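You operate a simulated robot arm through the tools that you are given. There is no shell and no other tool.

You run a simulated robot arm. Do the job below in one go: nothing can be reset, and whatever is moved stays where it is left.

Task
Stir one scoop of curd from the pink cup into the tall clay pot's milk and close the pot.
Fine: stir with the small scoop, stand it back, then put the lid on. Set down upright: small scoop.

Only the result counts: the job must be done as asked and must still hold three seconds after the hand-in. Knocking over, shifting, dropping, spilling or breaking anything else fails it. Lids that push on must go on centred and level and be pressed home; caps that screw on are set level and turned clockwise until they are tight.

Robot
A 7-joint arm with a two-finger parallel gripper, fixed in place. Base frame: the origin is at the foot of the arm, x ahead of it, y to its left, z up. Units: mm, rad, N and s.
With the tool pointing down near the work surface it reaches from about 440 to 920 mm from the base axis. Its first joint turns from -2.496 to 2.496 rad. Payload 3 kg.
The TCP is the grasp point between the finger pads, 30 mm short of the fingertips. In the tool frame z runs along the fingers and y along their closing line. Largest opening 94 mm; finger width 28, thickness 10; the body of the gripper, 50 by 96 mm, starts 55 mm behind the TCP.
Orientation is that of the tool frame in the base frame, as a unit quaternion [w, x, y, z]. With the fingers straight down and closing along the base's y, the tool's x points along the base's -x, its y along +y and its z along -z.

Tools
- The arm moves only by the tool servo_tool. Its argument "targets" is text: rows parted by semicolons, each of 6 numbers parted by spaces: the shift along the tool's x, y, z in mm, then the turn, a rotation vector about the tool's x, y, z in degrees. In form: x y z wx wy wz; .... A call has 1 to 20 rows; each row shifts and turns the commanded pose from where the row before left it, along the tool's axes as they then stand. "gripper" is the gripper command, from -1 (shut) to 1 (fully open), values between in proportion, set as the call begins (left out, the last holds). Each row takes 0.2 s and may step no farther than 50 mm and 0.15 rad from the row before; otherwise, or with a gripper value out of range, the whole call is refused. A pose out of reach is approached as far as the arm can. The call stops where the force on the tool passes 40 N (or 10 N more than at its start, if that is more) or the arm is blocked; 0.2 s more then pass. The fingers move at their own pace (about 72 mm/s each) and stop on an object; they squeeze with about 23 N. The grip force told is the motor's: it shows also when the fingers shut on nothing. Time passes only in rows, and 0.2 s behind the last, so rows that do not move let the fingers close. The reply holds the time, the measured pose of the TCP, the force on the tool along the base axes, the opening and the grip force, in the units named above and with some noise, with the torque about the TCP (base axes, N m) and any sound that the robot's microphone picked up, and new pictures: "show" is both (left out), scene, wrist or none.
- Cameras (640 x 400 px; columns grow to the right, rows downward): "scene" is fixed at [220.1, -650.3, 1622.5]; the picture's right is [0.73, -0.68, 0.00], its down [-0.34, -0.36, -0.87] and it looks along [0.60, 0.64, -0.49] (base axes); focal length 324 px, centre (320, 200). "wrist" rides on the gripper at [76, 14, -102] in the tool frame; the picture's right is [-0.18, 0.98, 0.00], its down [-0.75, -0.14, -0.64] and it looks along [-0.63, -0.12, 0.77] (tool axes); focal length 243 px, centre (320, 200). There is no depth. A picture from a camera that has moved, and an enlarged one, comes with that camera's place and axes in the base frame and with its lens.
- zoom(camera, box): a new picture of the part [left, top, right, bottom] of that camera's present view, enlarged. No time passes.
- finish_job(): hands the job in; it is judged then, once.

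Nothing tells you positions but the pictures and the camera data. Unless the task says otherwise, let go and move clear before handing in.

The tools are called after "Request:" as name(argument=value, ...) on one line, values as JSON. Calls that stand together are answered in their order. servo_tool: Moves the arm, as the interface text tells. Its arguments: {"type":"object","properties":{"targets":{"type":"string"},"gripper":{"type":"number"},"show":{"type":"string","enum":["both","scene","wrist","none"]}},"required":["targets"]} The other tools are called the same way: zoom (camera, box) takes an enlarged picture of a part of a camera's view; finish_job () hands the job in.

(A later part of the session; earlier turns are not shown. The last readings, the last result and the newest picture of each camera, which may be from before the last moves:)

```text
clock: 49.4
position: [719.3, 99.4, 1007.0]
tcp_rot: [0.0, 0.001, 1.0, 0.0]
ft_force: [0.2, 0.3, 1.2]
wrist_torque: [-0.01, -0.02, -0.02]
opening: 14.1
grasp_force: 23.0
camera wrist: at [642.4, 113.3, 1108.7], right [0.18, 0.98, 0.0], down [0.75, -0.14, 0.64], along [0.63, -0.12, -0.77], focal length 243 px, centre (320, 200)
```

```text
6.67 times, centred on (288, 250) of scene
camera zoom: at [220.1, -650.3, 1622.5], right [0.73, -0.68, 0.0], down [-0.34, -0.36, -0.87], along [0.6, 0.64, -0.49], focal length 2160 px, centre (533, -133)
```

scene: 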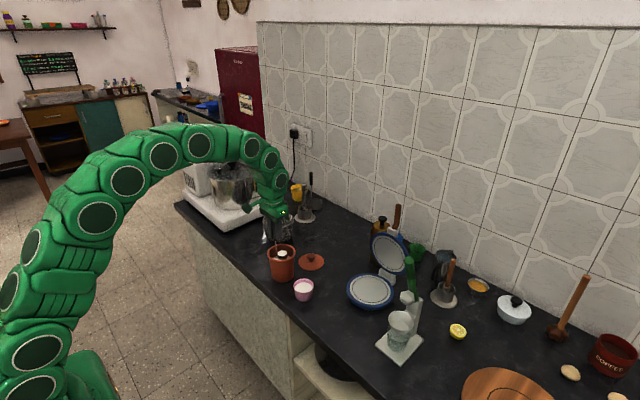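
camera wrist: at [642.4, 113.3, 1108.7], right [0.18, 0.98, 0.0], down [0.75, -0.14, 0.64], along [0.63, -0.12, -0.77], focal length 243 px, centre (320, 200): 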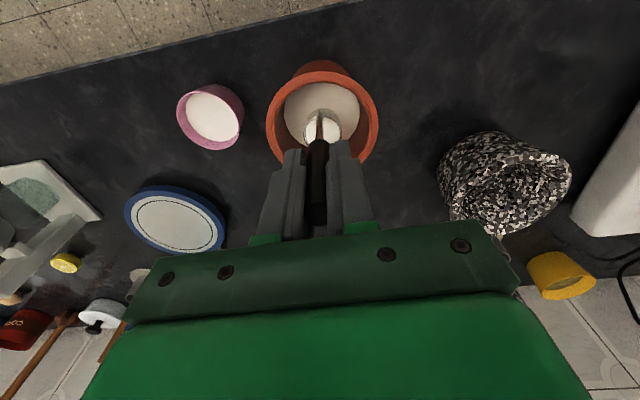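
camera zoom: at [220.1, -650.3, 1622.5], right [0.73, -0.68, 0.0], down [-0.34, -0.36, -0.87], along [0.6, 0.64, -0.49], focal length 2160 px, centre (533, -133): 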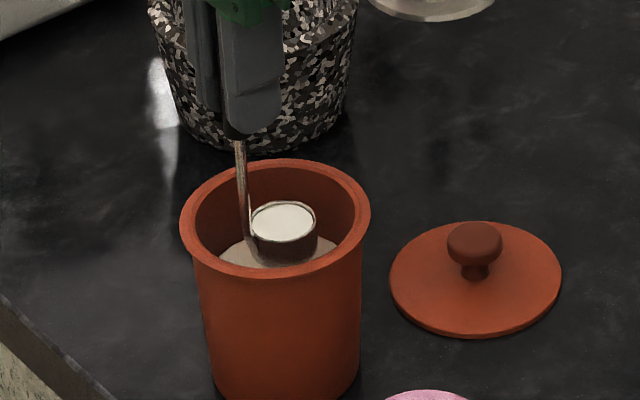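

The bowl still shows white contents. I'll look closely to see whether it holds curd or milk.

Request:
zoom(camera="scene", box=[268, 244, 300, 264])

Request:
zoom(camera="wrist", box=[288, 90, 352, 130])

Request:
zoom(camera="scene", box=[264, 240, 328, 300])

```text
16.00 times, centred on (284, 254) of scene
camera zoom: at [220.1, -650.3, 1622.5], right [0.73, -0.68, 0.0], down [-0.34, -0.36, -0.87], along [0.6, 0.64, -0.49], focal length 5185 px, centre (896, -664)
```

zoom: 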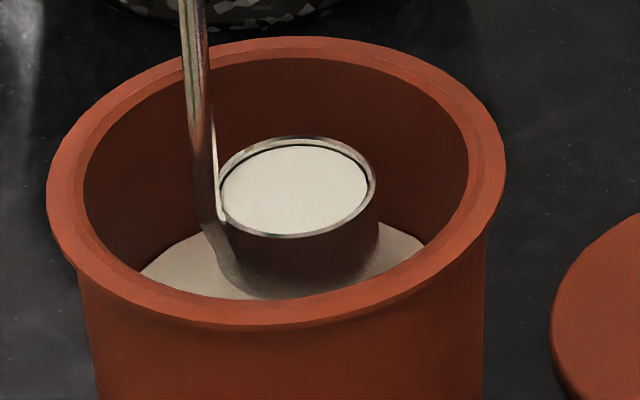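

```text
10.00 times, centred on (320, 110) of wrist
camera zoom: at [642.4, 113.3, 1108.7], right [0.18, 0.98, 0.0], down [0.75, -0.14, 0.64], along [0.63, -0.12, -0.77], focal length 2426 px, centre (320, 1100)
```

zoom: 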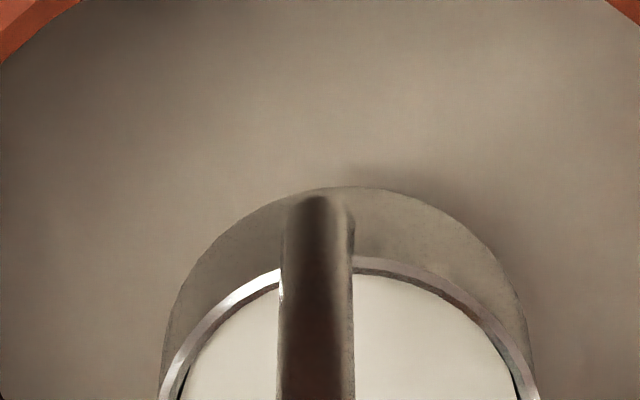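

```text
6.67 times, centred on (296, 270) of scene
camera zoom: at [220.1, -650.3, 1622.5], right [0.73, -0.68, 0.0], down [-0.34, -0.36, -0.87], along [0.6, 0.64, -0.49], focal length 2160 px, centre (480, -267)
```

zoom: 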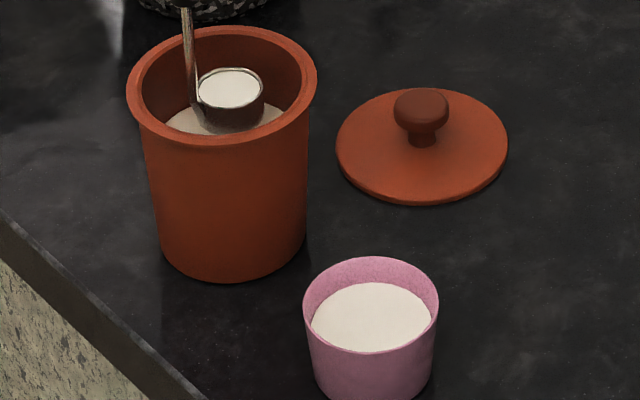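

I can't tell curd from milk by colour, so I'll tip whatever is in the bowl back into the pot, then stir again. First I'll lift the bowl above the rim and centre it over the mouth.

Request:
servo_tool(targets="0.5 0 -6 0 0 0; 0.5 0 -10 0 0 0; 0.5 0 -13 0 0 0; 0.5 0 -13 0 0 0; 0.5 0 -12 0 0 0; 0.5 0 -9 0 0 0; 0 0 -4 0 0 0; 0 0 0 0 0 0")

Request:
zoom(camera="wrist", box=[224, 50, 416, 170])

Request:
zoom(camera="scene", box=[240, 210, 336, 270])

```text
clock: 51.2
position: [715.0, 97.8, 1073.9]
tcp_rot: [0.0, 0.001, 1.0, -0.001]
ft_force: [-0.7, -0.1, -0.2]
wrist_torque: [-0.04, 0.04, 0.0]
opening: 14.2
grasp_force: 22.9
camera wrist: at [639.5, 113.2, 1175.9], right [0.18, 0.98, 0.0], down [0.75, -0.14, 0.64], along [0.63, -0.12, -0.77], focal length 243 px, centre (320, 200)
```

scene: 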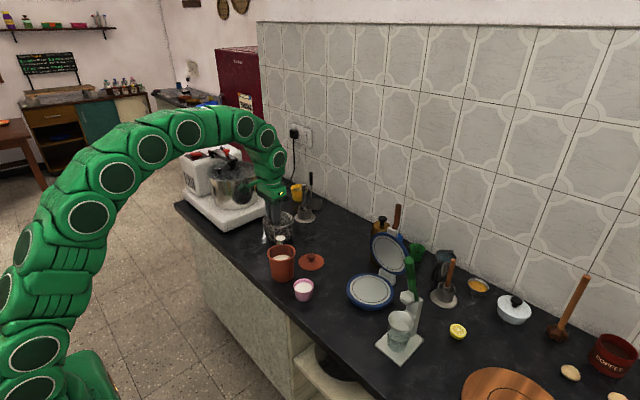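
wrist: 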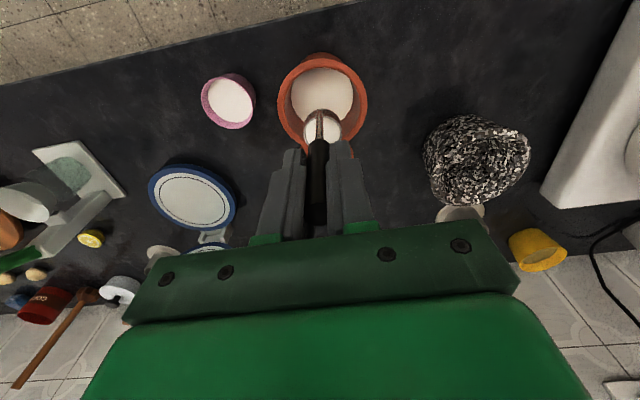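

```text
3.33 times, centred on (320, 110) of wrist
camera zoom: at [639.5, 113.2, 1175.9], right [0.18, 0.98, 0.0], down [0.75, -0.14, 0.64], along [0.63, -0.12, -0.77], focal length 809 px, centre (320, 500)
```

zoom: 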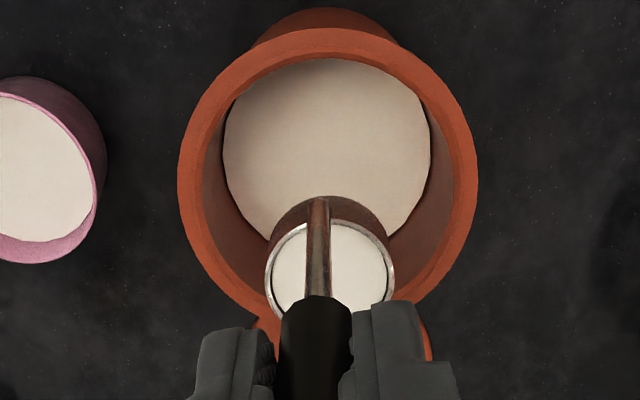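

```text
6.67 times, centred on (288, 240) of scene
camera zoom: at [220.1, -650.3, 1622.5], right [0.73, -0.68, 0.0], down [-0.34, -0.36, -0.87], along [0.6, 0.64, -0.49], focal length 2160 px, centre (533, -67)
```

zoom: 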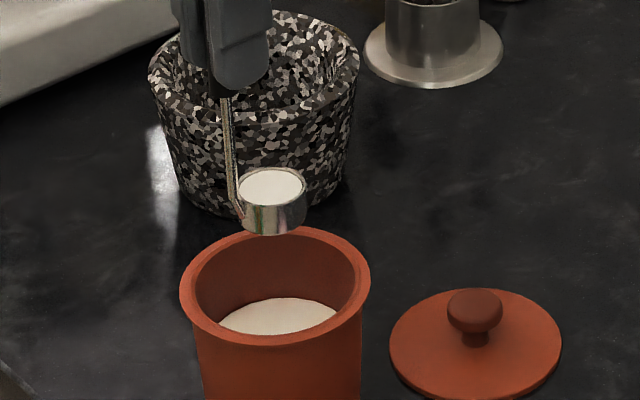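

The bowl is centred above the mouth. I'll tilt it in place about its own centre, handle toward the robot, starting with 30°.

Request:
servo_tool(targets="12.12 0 2.73 0 -6 0; 12.12 0 2.73 0 -6 0; 12.12 0 2.73 0 -6 0; 12.12 0 2.73 0 -6 0; 12.12 0 2.73 0 -6 0; 0 0 0 0 0 0")

Request:
zoom(camera="scene", box=[240, 210, 336, 270])

Request:
zoom(camera="wrist", box=[224, 50, 416, 170])

```text
clock: 52.6
position: [660.0, 97.8, 1049.5]
tcp_rot: [0.259, 0.0, 0.966, 0.0]
ft_force: [0.0, -0.3, -1.3]
wrist_torque: [0.0, 0.04, 0.01]
opening: 14.0
grasp_force: 23.2
camera wrist: at [542.3, 112.6, 1098.3], right [0.16, 0.98, 0.09], down [0.33, -0.14, 0.93], along [0.93, -0.12, -0.35], focal length 243 px, centre (320, 200)
```

scene: 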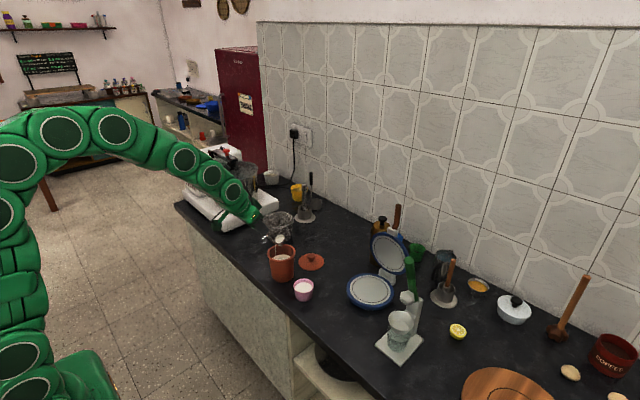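
wrist: 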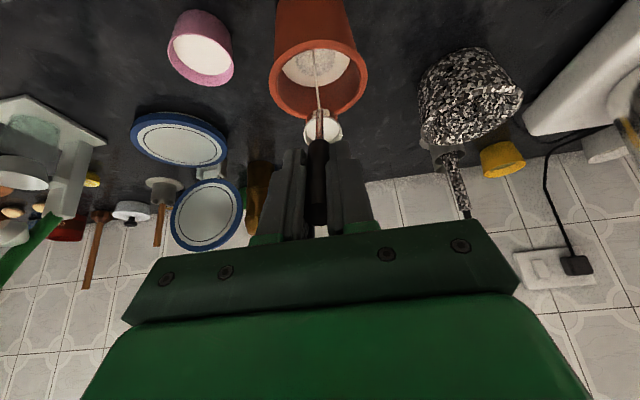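

```text
6.67 times, centred on (288, 240) of scene
camera zoom: at [220.1, -650.3, 1622.5], right [0.73, -0.68, 0.0], down [-0.34, -0.36, -0.87], along [0.6, 0.64, -0.49], focal length 2160 px, centre (533, -67)
```

zoom: 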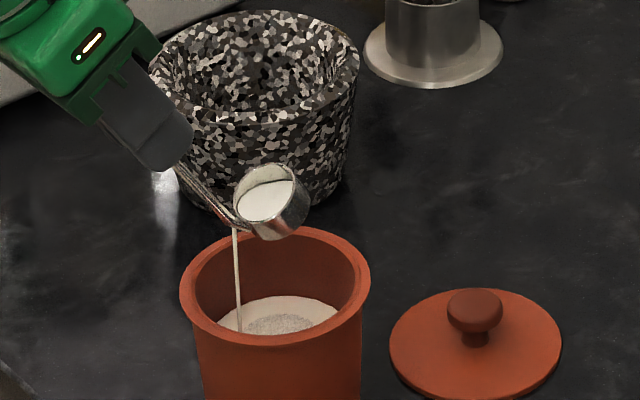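

```text
3.33 times, centred on (320, 110) of wrist
camera zoom: at [542.3, 112.6, 1098.3], right [0.16, 0.98, 0.09], down [0.33, -0.14, 0.93], along [0.93, -0.12, -0.35], focal length 809 px, centre (320, 500)
```

zoom: 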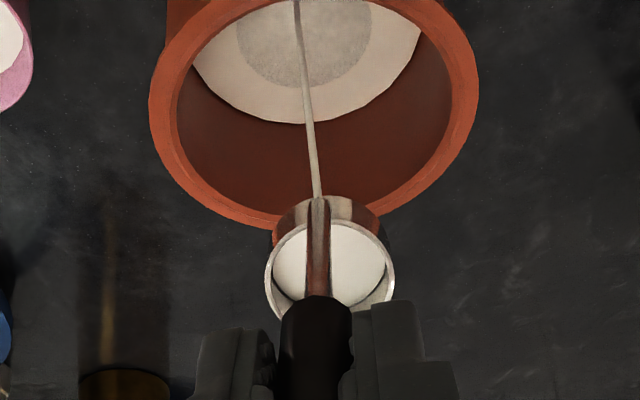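

It's pouring: a thin stream runs into the pot. I'll keep tilting to empty the bowl.

Request:
servo_tool(targets="12.12 0 2.73 0 -6 0; 12.12 0 2.73 0 -6 0; 12.12 0 2.73 0 -6 0; 0 0 0 0 0 0; 12.12 0 2.73 0 -6 0; 12.12 0 2.73 0 -6 0; 0 0 0 0 0 0")

Request:
zoom(camera="scene", box=[240, 210, 336, 270])

Request:
zoom(camera="wrist", box=[224, 50, 416, 170])

```text
clock: 54.2
position: [649.3, 107.3, 1006.7]
tcp_rot: [0.501, 0.0, 0.865, -0.001]
ft_force: [-1.4, -0.4, -1.2]
wrist_torque: [-0.03, 0.02, -0.01]
opening: 14.2
grasp_force: 23.0
out of reach, approached as far as the arm can: row 6
camera wrist: at [521.6, 121.6, 991.4], right [0.09, 0.98, 0.16], down [-0.18, -0.14, 0.97], along [0.98, -0.12, 0.16], focal length 243 px, centre (320, 200)
```

scene: 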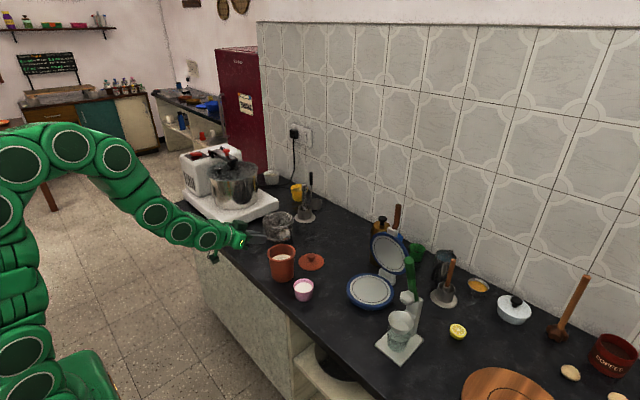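
wrist: 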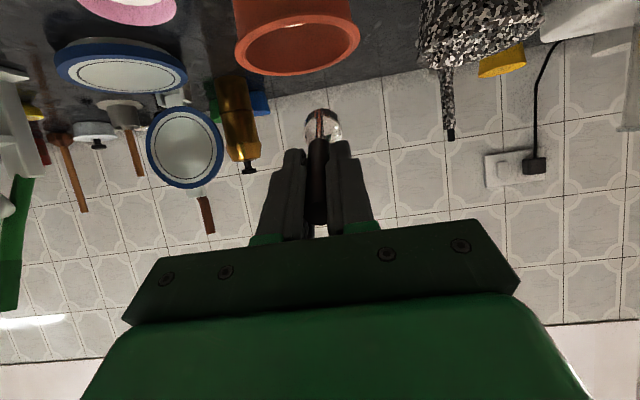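

```text
6.67 times, centred on (288, 240) of scene
camera zoom: at [220.1, -650.3, 1622.5], right [0.73, -0.68, 0.0], down [-0.34, -0.36, -0.87], along [0.6, 0.64, -0.49], focal length 2160 px, centre (533, -67)
```

zoom: 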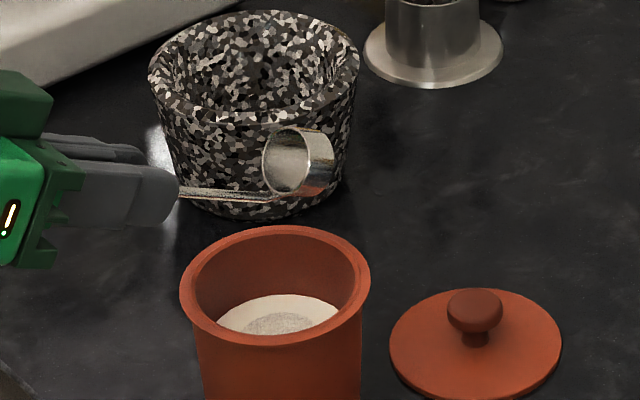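

```text
3.33 times, centred on (320, 110) of wrist
camera zoom: at [521.6, 121.6, 991.4], right [0.09, 0.98, 0.16], down [-0.18, -0.14, 0.97], along [0.98, -0.12, 0.16], focal length 809 px, centre (320, 500)
```

zoom: 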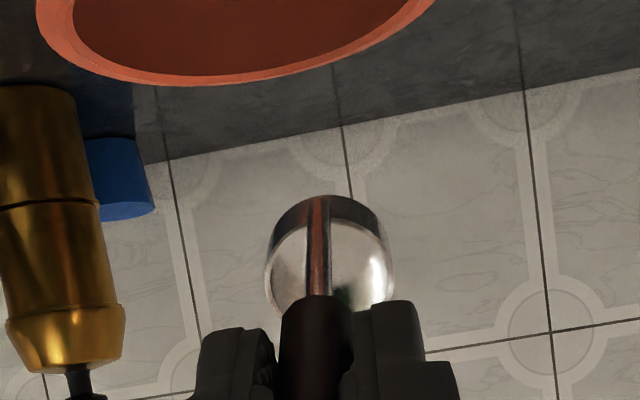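

The bowl is now empty and everything went into the pot, where a curd patch floats on the milk. The arm neared its reach at 60°, so I'll reverse the tilt to bring the scoop upright again.

Request:
servo_tool(targets="-12.34 0 -1.45 0 6 0; -12.34 0 -1.45 0 6 0; -12.34 0 -1.45 0 6 0; 0 0 0 0 0 0; 0 0 0 0 0 0")

Request:
zoom(camera="scene", box=[240, 210, 336, 270])

```text
clock: 55.4
position: [666.4, 106.3, 1038.1]
tcp_rot: [0.359, -0.001, 0.933, 0.001]
ft_force: [-0.2, 0.5, -0.9]
wrist_torque: [-0.01, 0.02, -0.01]
opening: 14.2
grasp_force: 22.8
camera wrist: at [541.3, 121.4, 1063.5], right [0.14, 0.98, 0.12], down [0.13, -0.14, 0.98], along [0.98, -0.12, -0.15], focal length 243 px, centre (320, 200)
```

scene: 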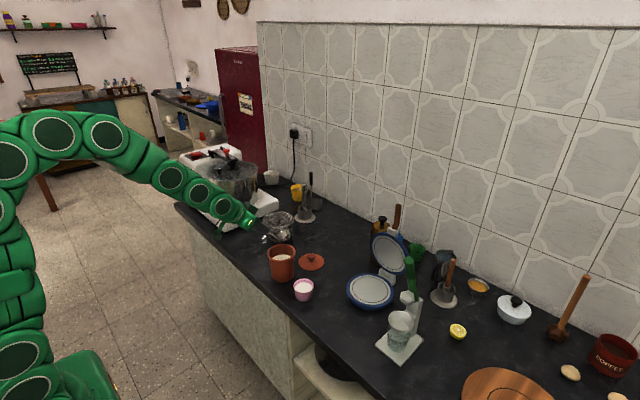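
wrist: 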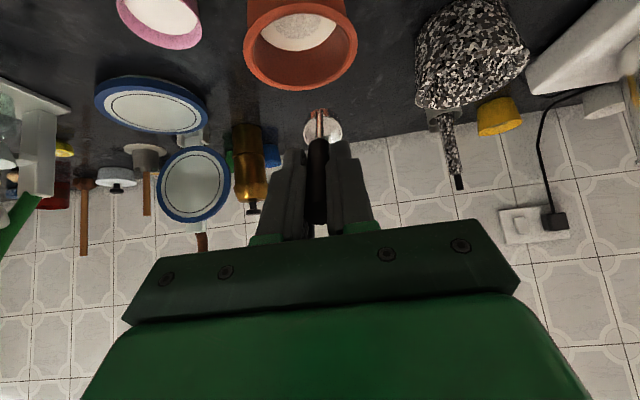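

```text
6.67 times, centred on (288, 240) of scene
camera zoom: at [220.1, -650.3, 1622.5], right [0.73, -0.68, 0.0], down [-0.34, -0.36, -0.87], along [0.6, 0.64, -0.49], focal length 2160 px, centre (533, -67)
```

zoom: 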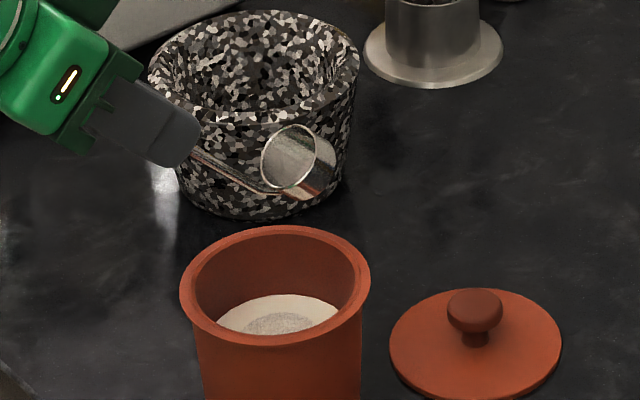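

The pose was clipped at the reach limit, so there's a small known offset. I'll return to upright and then recentre.

Request:
servo_tool(targets="-12.34 0 -1.45 0 6 0; -12.34 0 -1.45 0 6 0; -12.34 0 -1.45 0 6 0; -12.34 0 -1.45 0 6 0; -12.34 0 -1.45 0 6 0; -12.34 0 -1.45 0 6 0; -12.34 0 -1.45 0 6 0; 0 0 0 0 0 0; 0 0 0 0 0 0")

Request:
zoom(camera="scene", box=[240, 210, 336, 270])

Request:
zoom(camera="wrist", box=[224, 50, 416, 170])

```text
clock: 57.4
position: [739.3, 106.3, 1081.4]
tcp_rot: [0.0, 0.001, 1.0, 0.0]
ft_force: [-0.8, 0.2, -0.3]
wrist_torque: [0.03, 0.02, 0.01]
opening: 14.5
grasp_force: 23.0
camera wrist: at [663.5, 121.4, 1183.7], right [0.19, 0.98, 0.0], down [0.75, -0.14, 0.64], along [0.63, -0.12, -0.77], focal length 243 px, centre (320, 200)
```

scene: 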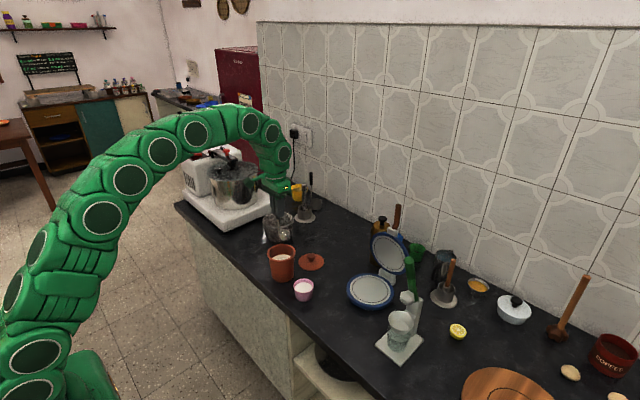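
wrist: 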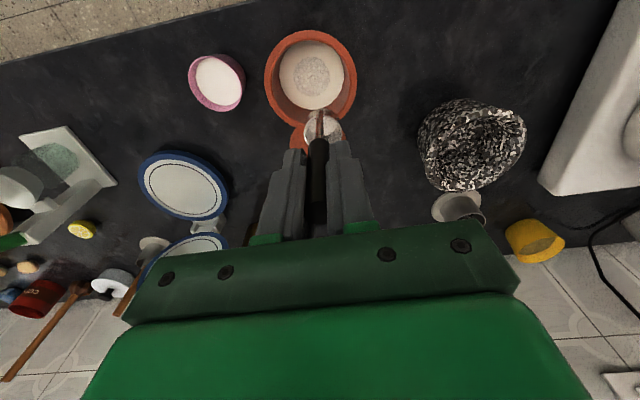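

```text
6.67 times, centred on (288, 240) of scene
camera zoom: at [220.1, -650.3, 1622.5], right [0.73, -0.68, 0.0], down [-0.34, -0.36, -0.87], along [0.6, 0.64, -0.49], focal length 2160 px, centre (533, -67)
```

zoom: 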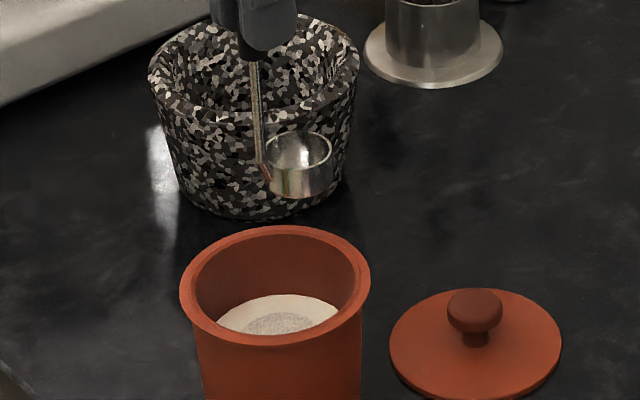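

```text
3.33 times, centred on (320, 110) of wrist
camera zoom: at [663.5, 121.4, 1183.7], right [0.19, 0.98, 0.0], down [0.75, -0.14, 0.64], along [0.63, -0.12, -0.77], focal length 809 px, centre (320, 500)
```

zoom: 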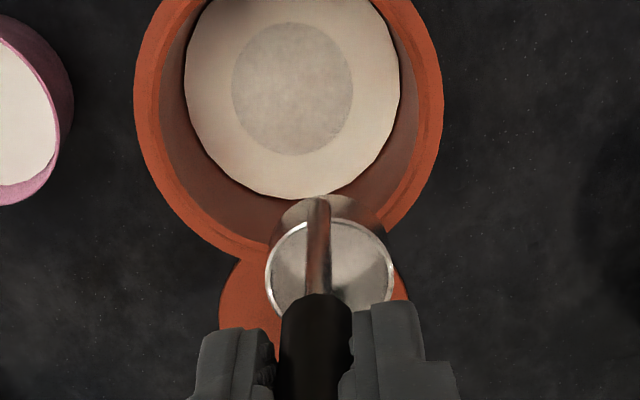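

The scoop is upright and empty, and the curd lies as an unstirred disc on the milk. I'll recentre over the pot before stirring it in.

Request:
servo_tool(targets="10.6 -4.4 0 0 0 0; 10.6 -4.4 0 0 0 0; 0 0 0 0 0 0; 0 0 0 0 0 0")

Request:
zoom(camera="wrist", box=[224, 50, 416, 170])

```text
clock: 58.4
position: [719.4, 97.6, 1081.4]
tcp_rot: [0.0, 0.0, 1.0, 0.001]
ft_force: [-0.2, 0.0, 0.2]
wrist_torque: [0.02, -0.02, 0.02]
opening: 14.0
grasp_force: 23.4
camera wrist: at [642.8, 112.4, 1183.3], right [0.18, 0.98, 0.0], down [0.75, -0.14, 0.64], along [0.63, -0.12, -0.77], focal length 243 px, centre (320, 200)
```

scene: 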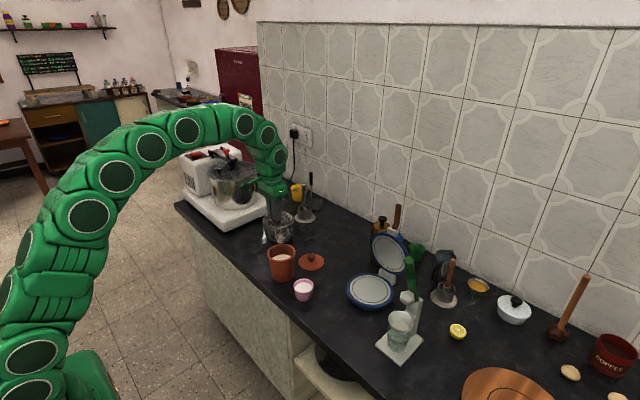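
wrist: 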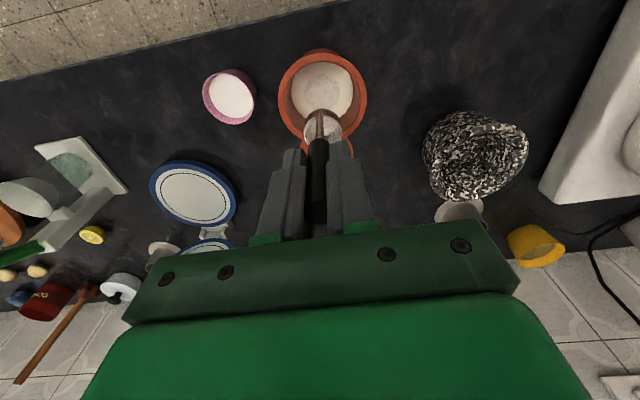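

```text
3.33 times, centred on (320, 110) of wrist
camera zoom: at [642.8, 112.4, 1183.3], right [0.18, 0.98, 0.0], down [0.75, -0.14, 0.64], along [0.63, -0.12, -0.77], focal length 809 px, centre (320, 500)
```

zoom: 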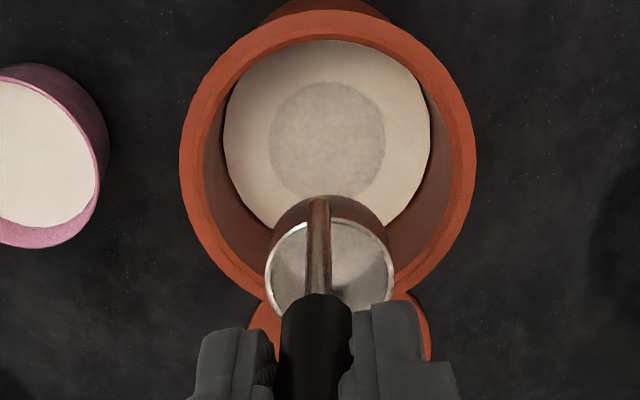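

Centred again. I'll lower the scoop into the milk and stir the curd in.

Request:
servo_tool(targets="0 0 12 0 0 0; 0 0 20 0 0 0; 0 0 20 0 0 0; 0 0 15 0 0 0; 0 0 8 0 0 0; 0 0 7 0 0 0; 0 0 7 0 0 0; 0 0 7 0 0 0; 0 0 7 0 0 0; 0 0 7 0 0 0; 0 0 7 0 0 0; 0 0 6 0 0 0; 0 0 0 0 0 0")

Request:
zoom(camera="wrist", box=[224, 70, 416, 190])

Request:
zoom(camera="scene", box=[240, 220, 336, 280])

```text
clock: 61.2
position: [719.1, 98.0, 958.9]
tcp_rot: [0.0, 0.0, 1.0, 0.0]
ft_force: [0.4, 0.8, -0.6]
wrist_torque: [0.0, -0.01, 0.0]
opening: 14.1
grasp_force: 22.7
camera wrist: at [642.5, 112.7, 1060.6], right [0.18, 0.98, 0.0], down [0.75, -0.14, 0.64], along [0.63, -0.12, -0.77], focal length 243 px, centre (320, 200)
```

scene: 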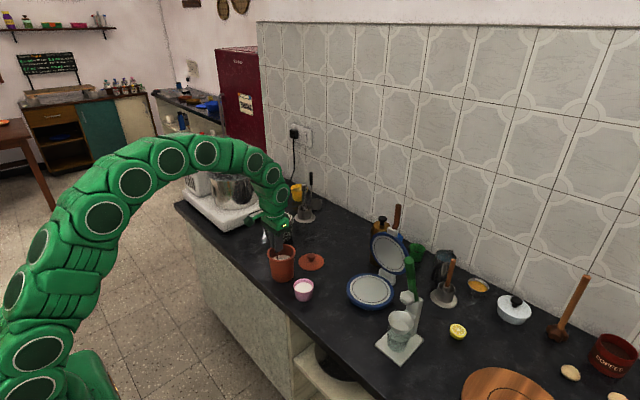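
wrist: 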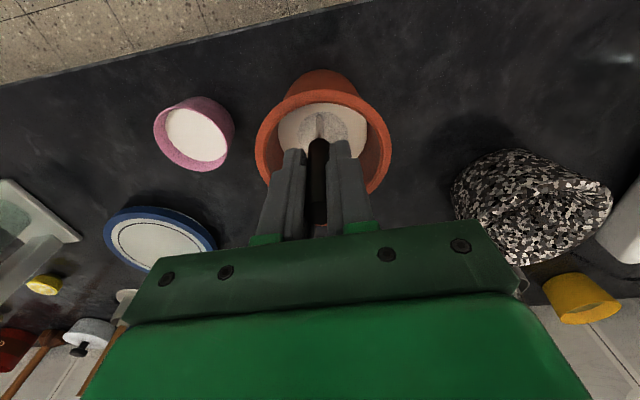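

```text
3.33 times, centred on (320, 130) of wrist
camera zoom: at [642.5, 112.7, 1060.6], right [0.18, 0.98, 0.0], down [0.75, -0.14, 0.64], along [0.63, -0.12, -0.77], focal length 809 px, centre (320, 433)
```

zoom: 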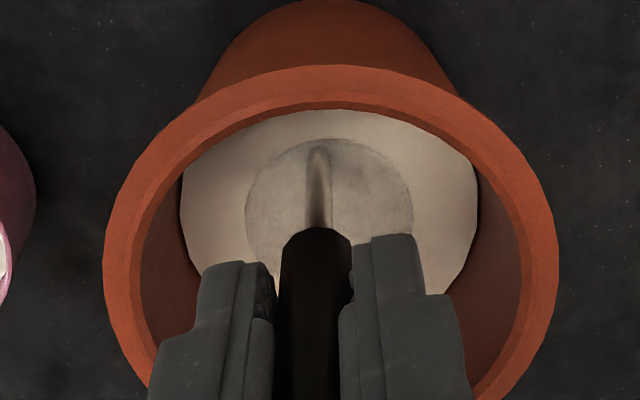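

```text
6.67 times, centred on (288, 250) of scene
camera zoom: at [220.1, -650.3, 1622.5], right [0.73, -0.68, 0.0], down [-0.34, -0.36, -0.87], along [0.6, 0.64, -0.49], focal length 2160 px, centre (533, -133)
```

zoom: 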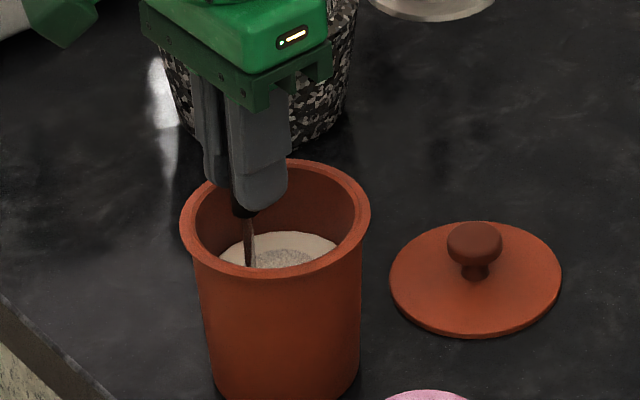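

Submerged and clear of the walls. Now I'll stir in circles and watch the curd disc.

Request:
servo_tool(targets="9 0 0 0 0 0; -2.64 6.36 0 0 0 0; -6.36 2.64 0 0 0 0; -6.36 -2.64 0 0 0 0; -2.64 -6.36 0 0 0 0; 2.64 -6.36 0 0 0 0; 6.36 -2.64 0 0 0 0; 6.36 2.64 0 0 0 0; 2.64 6.36 0 0 0 0; -2.64 6.36 0 0 0 0; -6.36 2.64 0 0 0 0; -6.36 -2.64 0 0 0 0; -2.64 -6.36 0 0 0 0; 2.64 -6.36 0 0 0 0; 6.36 -2.64 0 0 0 0; 6.36 2.64 0 0 0 0; 2.64 6.36 0 0 0 0; -9 0 0 0 0 0; 0 0 0 0 0 0")

Request:
zoom(camera="wrist", box=[224, 70, 416, 190])

Request:
zoom(camera="scene", box=[240, 220, 336, 280])

```text
clock: 65.2
position: [718.9, 97.8, 958.1]
tcp_rot: [0.0, 0.0, 1.0, 0.001]
ft_force: [-0.4, -0.3, -1.5]
wrist_torque: [-0.01, 0.01, -0.01]
opening: 14.1
grasp_force: 22.8
camera wrist: at [642.7, 112.2, 1060.7], right [0.18, 0.98, 0.0], down [0.75, -0.14, 0.64], along [0.63, -0.12, -0.77], focal length 243 px, centre (320, 200)
```

scene: 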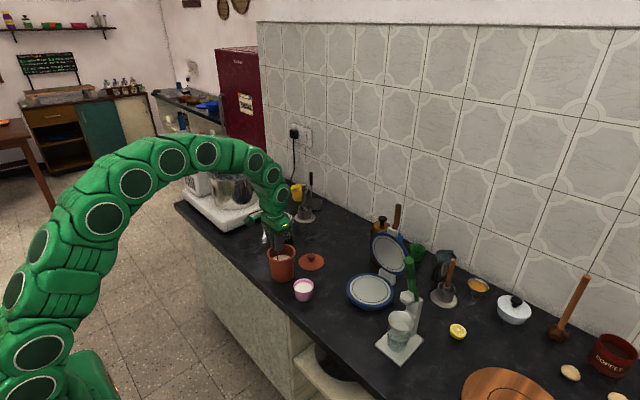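
wrist: 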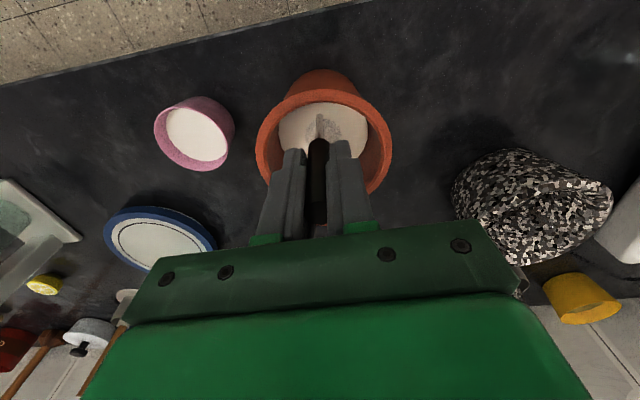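

```text
3.33 times, centred on (320, 130) of wrist
camera zoom: at [642.7, 112.2, 1060.7], right [0.18, 0.98, 0.0], down [0.75, -0.14, 0.64], along [0.63, -0.12, -0.77], focal length 809 px, centre (320, 433)
```

zoom: 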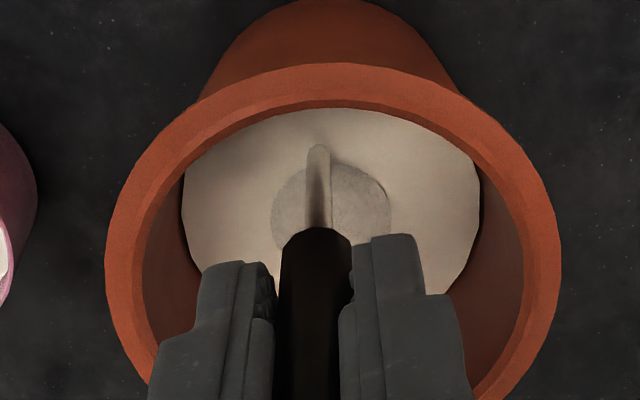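

```text
6.67 times, centred on (288, 250) of scene
camera zoom: at [220.1, -650.3, 1622.5], right [0.73, -0.68, 0.0], down [-0.34, -0.36, -0.87], along [0.6, 0.64, -0.49], focal length 2160 px, centre (533, -133)
```

zoom: 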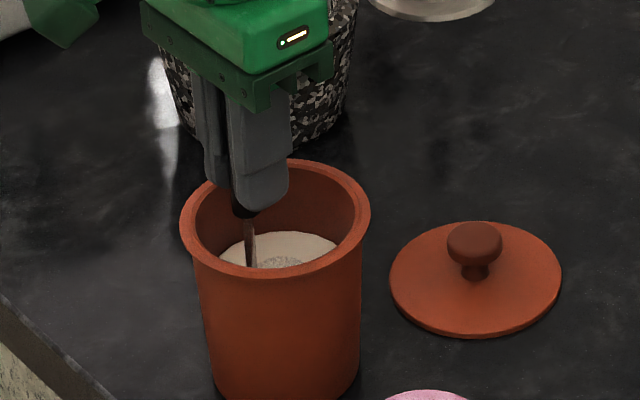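

The curd disc is shrinking as I stir, so it's working. I'll continue.

Request:
servo_tool(targets="9 0 0 0 0 0; -2.64 6.36 0 0 0 0; -6.36 2.64 0 0 0 0; -6.36 -2.64 0 0 0 0; -2.64 -6.36 0 0 0 0; 2.64 -6.36 0 0 0 0; 6.36 -2.64 0 0 0 0; 6.36 2.64 0 0 0 0; 2.64 6.36 0 0 0 0; -2.64 6.36 0 0 0 0; -6.36 2.64 0 0 0 0; -6.36 -2.64 0 0 0 0; -2.64 -6.36 0 0 0 0; 2.64 -6.36 0 0 0 0; 6.36 -2.64 0 0 0 0; 6.36 2.64 0 0 0 0; 2.64 6.36 0 0 0 0; -9 0 0 0 0 0; 0 0 0 0 0 0", show="none")

Request:
zoom(camera="wrist", box=[224, 70, 416, 190])

Request:
servo_tool(targets="9 0 0 0 0 0; -2.64 6.36 0 0 0 0; -6.36 2.64 0 0 0 0; -6.36 -2.64 0 0 0 0; -2.64 -6.36 0 0 0 0; 2.64 -6.36 0 0 0 0; 6.36 -2.64 0 0 0 0; 6.36 2.64 0 0 0 0; 2.64 6.36 0 0 0 0; -2.64 6.36 0 0 0 0; -6.36 2.64 0 0 0 0; -6.36 -2.64 0 0 0 0; -2.64 -6.36 0 0 0 0; 2.64 -6.36 0 0 0 0; 6.36 -2.64 0 0 0 0; 6.36 2.64 0 0 0 0; 2.64 6.36 0 0 0 0; -9 0 0 0 0 0; 0 0 0 0 0 0", show="none")

Request:
zoom(camera="wrist", box=[224, 70, 416, 190])

Request:
zoom(camera="scene", box=[240, 220, 336, 280])

```text
clock: 69.2
position: [717.3, 98.6, 958.4]
tcp_rot: [0.0, 0.0, 1.0, 0.0]
ft_force: [-0.1, 0.4, -1.0]
wrist_torque: [0.02, 0.0, 0.0]
opening: 14.1
grasp_force: 23.2
```

```text
3.33 times, centred on (320, 130) of wrist
camera zoom: at [642.0, 112.6, 1060.5], right [0.18, 0.98, 0.0], down [0.75, -0.14, 0.64], along [0.63, -0.12, -0.77], focal length 809 px, centre (320, 433)
```

zoom: 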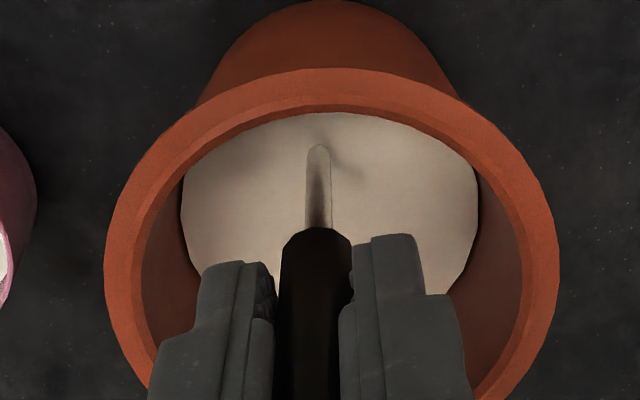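

```text
clock: 73.2
position: [719.3, 99.0, 960.0]
tcp_rot: [0.0, 0.001, 1.0, 0.0]
ft_force: [-0.1, 0.8, -1.3]
wrist_torque: [0.03, 0.03, 0.02]
opening: 14.2
grasp_force: 23.2
```

```text
3.33 times, centred on (320, 130) of wrist
camera zoom: at [642.4, 112.5, 1061.1], right [0.18, 0.98, 0.0], down [0.75, -0.14, 0.64], along [0.63, -0.12, -0.77], focal length 809 px, centre (320, 433)
```

zoom: 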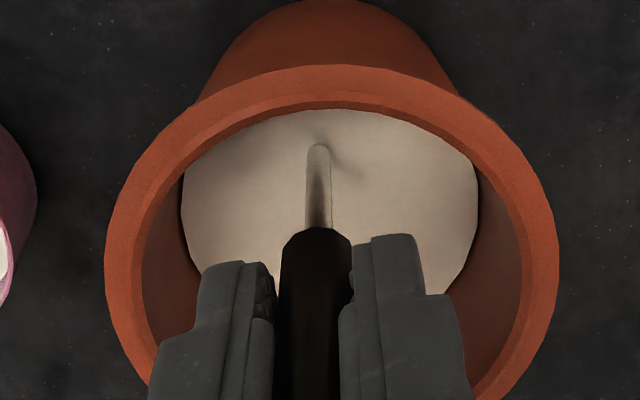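

```text
6.67 times, centred on (288, 250) of scene
camera zoom: at [220.1, -650.3, 1622.5], right [0.73, -0.68, 0.0], down [-0.34, -0.36, -0.87], along [0.6, 0.64, -0.49], focal length 2160 px, centre (533, -133)
```

zoom: 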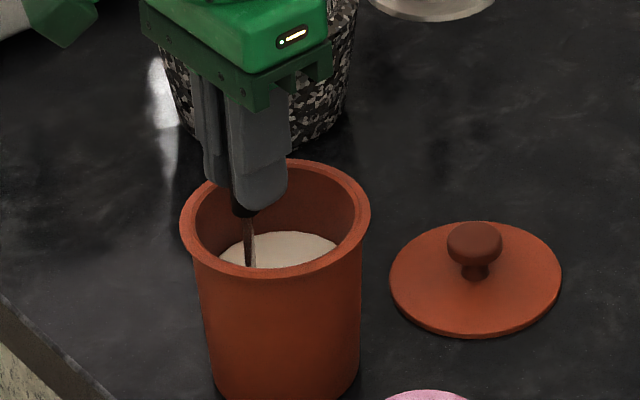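

The curd is fully mixed in. I'll lift the scoop out slowly above the rim, then tip any milk left in the bowl back into the pot.

Request:
servo_tool(targets="0 0 -5 0 0 0; 0 0 -7 0 0 0; 0 0 -8 0 0 0; 0 0 -9 0 0 0; 0 0 -10 0 0 0; 0.5 0 -11 0 0 0; 0.5 0 -12 0 0 0; 0.5 0 -12 0 0 0; 0.5 0 -12 0 0 0; 0.5 0 -12 0 0 0; 0.5 0 -10 0 0 0; 0 0 -6 0 0 0; 0 0 -2 0 0 0; 0 0 0 0 0 0")

Request:
zoom(camera="wrist", box=[224, 50, 416, 170])

Request:
zoom(camera="scene", box=[240, 210, 336, 270])

```text
clock: 76.2
position: [714.7, 96.8, 1075.4]
tcp_rot: [0.0, 0.0, 1.0, -0.001]
ft_force: [-0.2, 0.0, -0.7]
wrist_torque: [0.01, 0.02, 0.0]
opening: 14.5
grasp_force: 22.4
camera wrist: at [639.1, 112.4, 1177.2], right [0.18, 0.98, 0.0], down [0.75, -0.14, 0.64], along [0.63, -0.12, -0.77], focal length 243 px, centre (320, 200)
```

scene: 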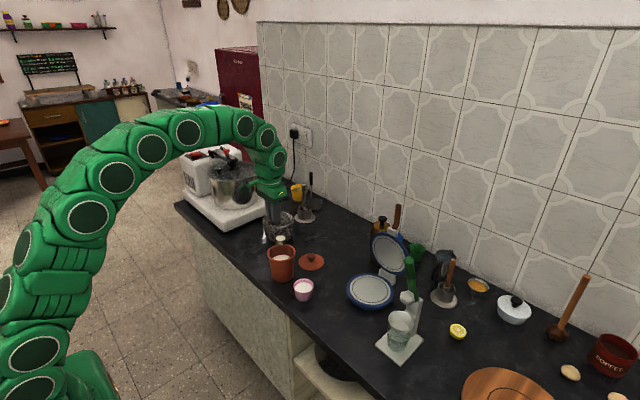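
wrist: 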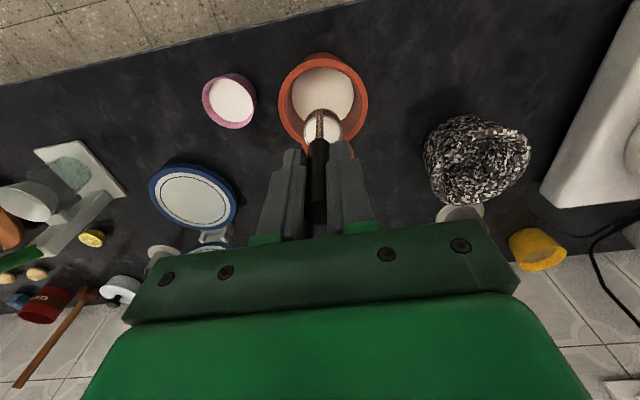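

```text
3.33 times, centred on (320, 110) of wrist
camera zoom: at [639.1, 112.4, 1177.2], right [0.18, 0.98, 0.0], down [0.75, -0.14, 0.64], along [0.63, -0.12, -0.77], focal length 809 px, centre (320, 500)
```

zoom: 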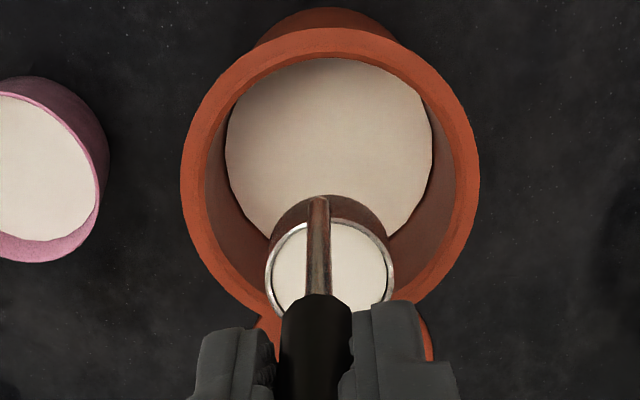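

```text
6.67 times, centred on (288, 240) of scene
camera zoom: at [220.1, -650.3, 1622.5], right [0.73, -0.68, 0.0], down [-0.34, -0.36, -0.87], along [0.6, 0.64, -0.49], focal length 2160 px, centre (533, -67)
```

zoom: 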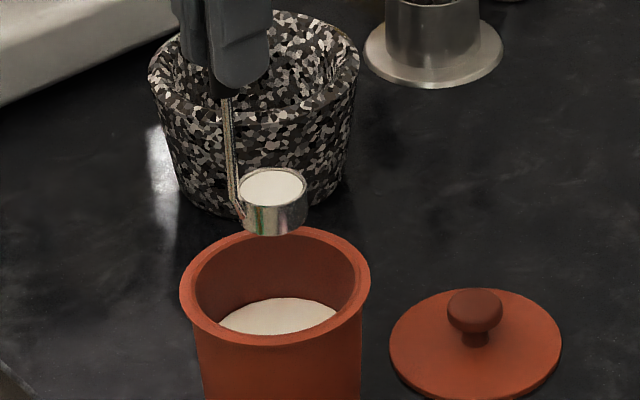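

The bowl carries a scoop of milk. I'll pour it back, tilting diagonally this time to stay within reach.

Request:
servo_tool(targets="8.596 -8.596 2.045 -4.243 -4.243 0; 8.596 -8.596 2.045 -4.243 -4.243 0; 8.596 -8.596 2.045 -4.243 -4.243 0; 8.596 -8.596 2.045 -4.243 -4.243 0; 8.596 -8.596 2.045 -4.243 -4.243 0; 0 0 0 0 0 0")

Request:
zoom(camera="scene", box=[240, 210, 336, 270])

```text
clock: 77.6
position: [676.3, 56.8, 1053.1]
tcp_rot: [0.184, -0.001, 0.966, 0.183]
ft_force: [0.1, 0.2, -0.2]
wrist_torque: [-0.05, 0.02, -0.02]
opening: 14.2
grasp_force: 23.0
camera wrist: at [567.7, 40.2, 1119.1], right [0.11, 0.9, 0.41], down [0.48, -0.41, 0.77], along [0.87, 0.12, -0.48], focal length 243 px, centre (320, 200)
```

scene: 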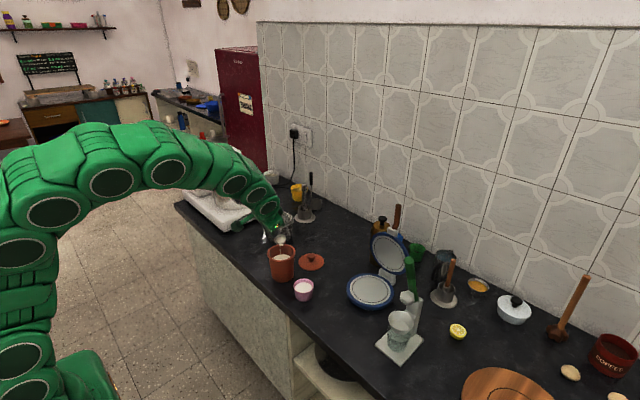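
wrist: 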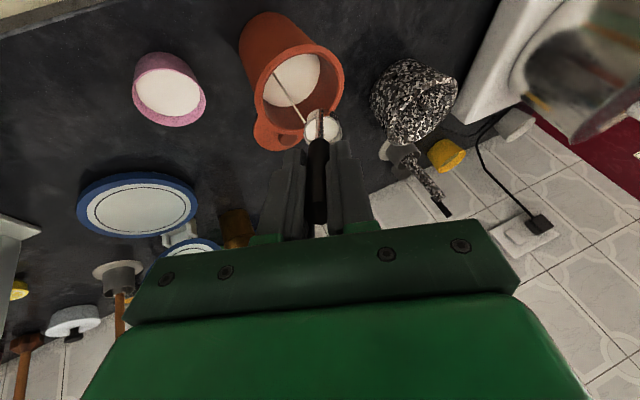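

```text
6.67 times, centred on (288, 240) of scene
camera zoom: at [220.1, -650.3, 1622.5], right [0.73, -0.68, 0.0], down [-0.34, -0.36, -0.87], along [0.6, 0.64, -0.49], focal length 2160 px, centre (533, -67)
```

zoom: 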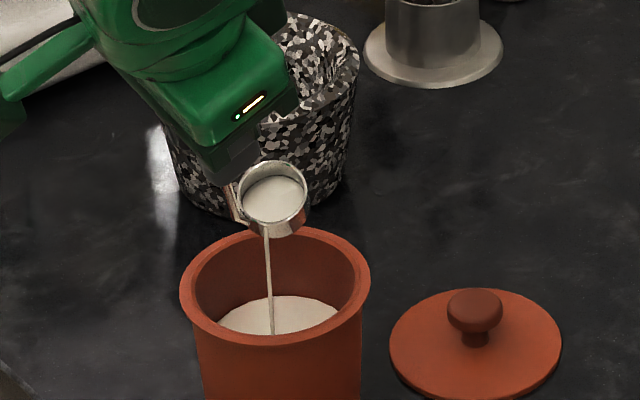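

The milk is pouring cleanly into the pot. I'll continue tilting in small steps.

Request:
servo_tool(targets="8.596 -8.596 2.045 -4.243 -4.243 0; 8.596 -8.596 2.045 -4.243 -4.243 0; 0 0 0 0 0 0; 8.596 -8.596 2.045 -4.243 -4.243 0; 0 0 0 0 0 0; 8.596 -8.596 2.045 -4.243 -4.243 0; 0 0 0 0 0 0")

Request:
zoom(camera="scene", box=[240, 210, 336, 270])

Request:
zoom(camera="wrist", box=[256, 80, 384, 160])

```text
clock: 79.2
position: [652.7, 34.1, 1015.2]
tcp_rot: [0.321, 0.001, 0.891, 0.32]
ft_force: [0.2, -0.4, -0.1]
wrist_torque: [-0.02, 0.02, 0.01]
opening: 14.1
grasp_force: 23.4
camera wrist: at [530.5, 3.1, 1040.4], right [-0.06, 0.74, 0.67], down [0.26, -0.63, 0.73], along [0.96, 0.21, -0.16], focal length 243 px, centre (320, 200)
```

scene: 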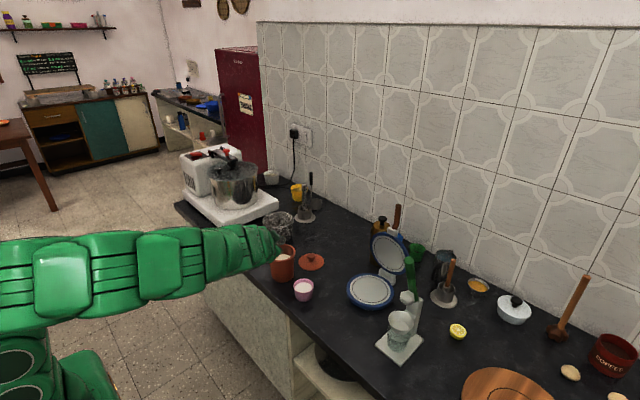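
wrist: 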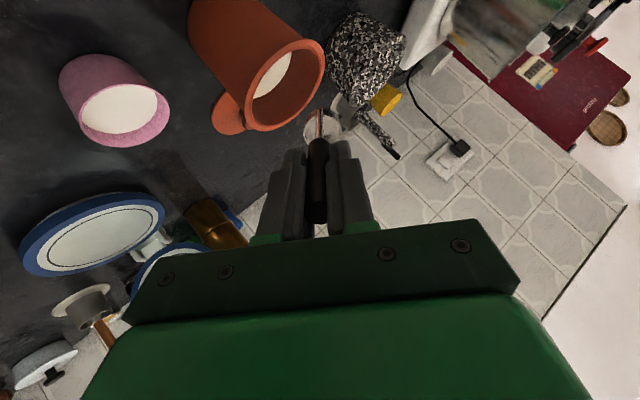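

```text
6.67 times, centred on (288, 240) of scene
camera zoom: at [220.1, -650.3, 1622.5], right [0.73, -0.68, 0.0], down [-0.34, -0.36, -0.87], along [0.6, 0.64, -0.49], focal length 2160 px, centre (533, -67)
```

zoom: 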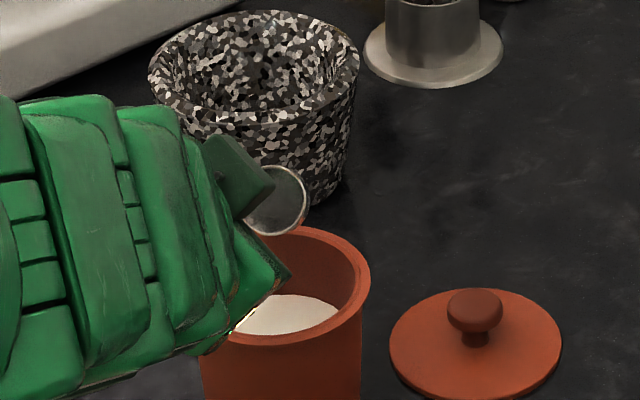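

```text
5.00 times, centred on (320, 120) of wrist
camera zoom: at [530.5, 3.1, 1040.4], right [-0.06, 0.74, 0.67], down [0.26, -0.63, 0.73], along [0.96, 0.21, -0.16], focal length 1213 px, centre (320, 600)
```

zoom: 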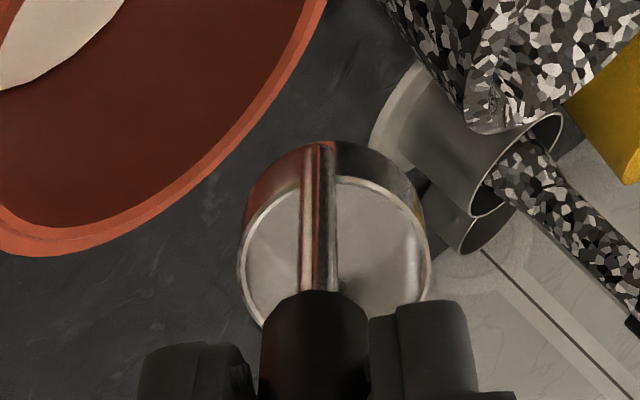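

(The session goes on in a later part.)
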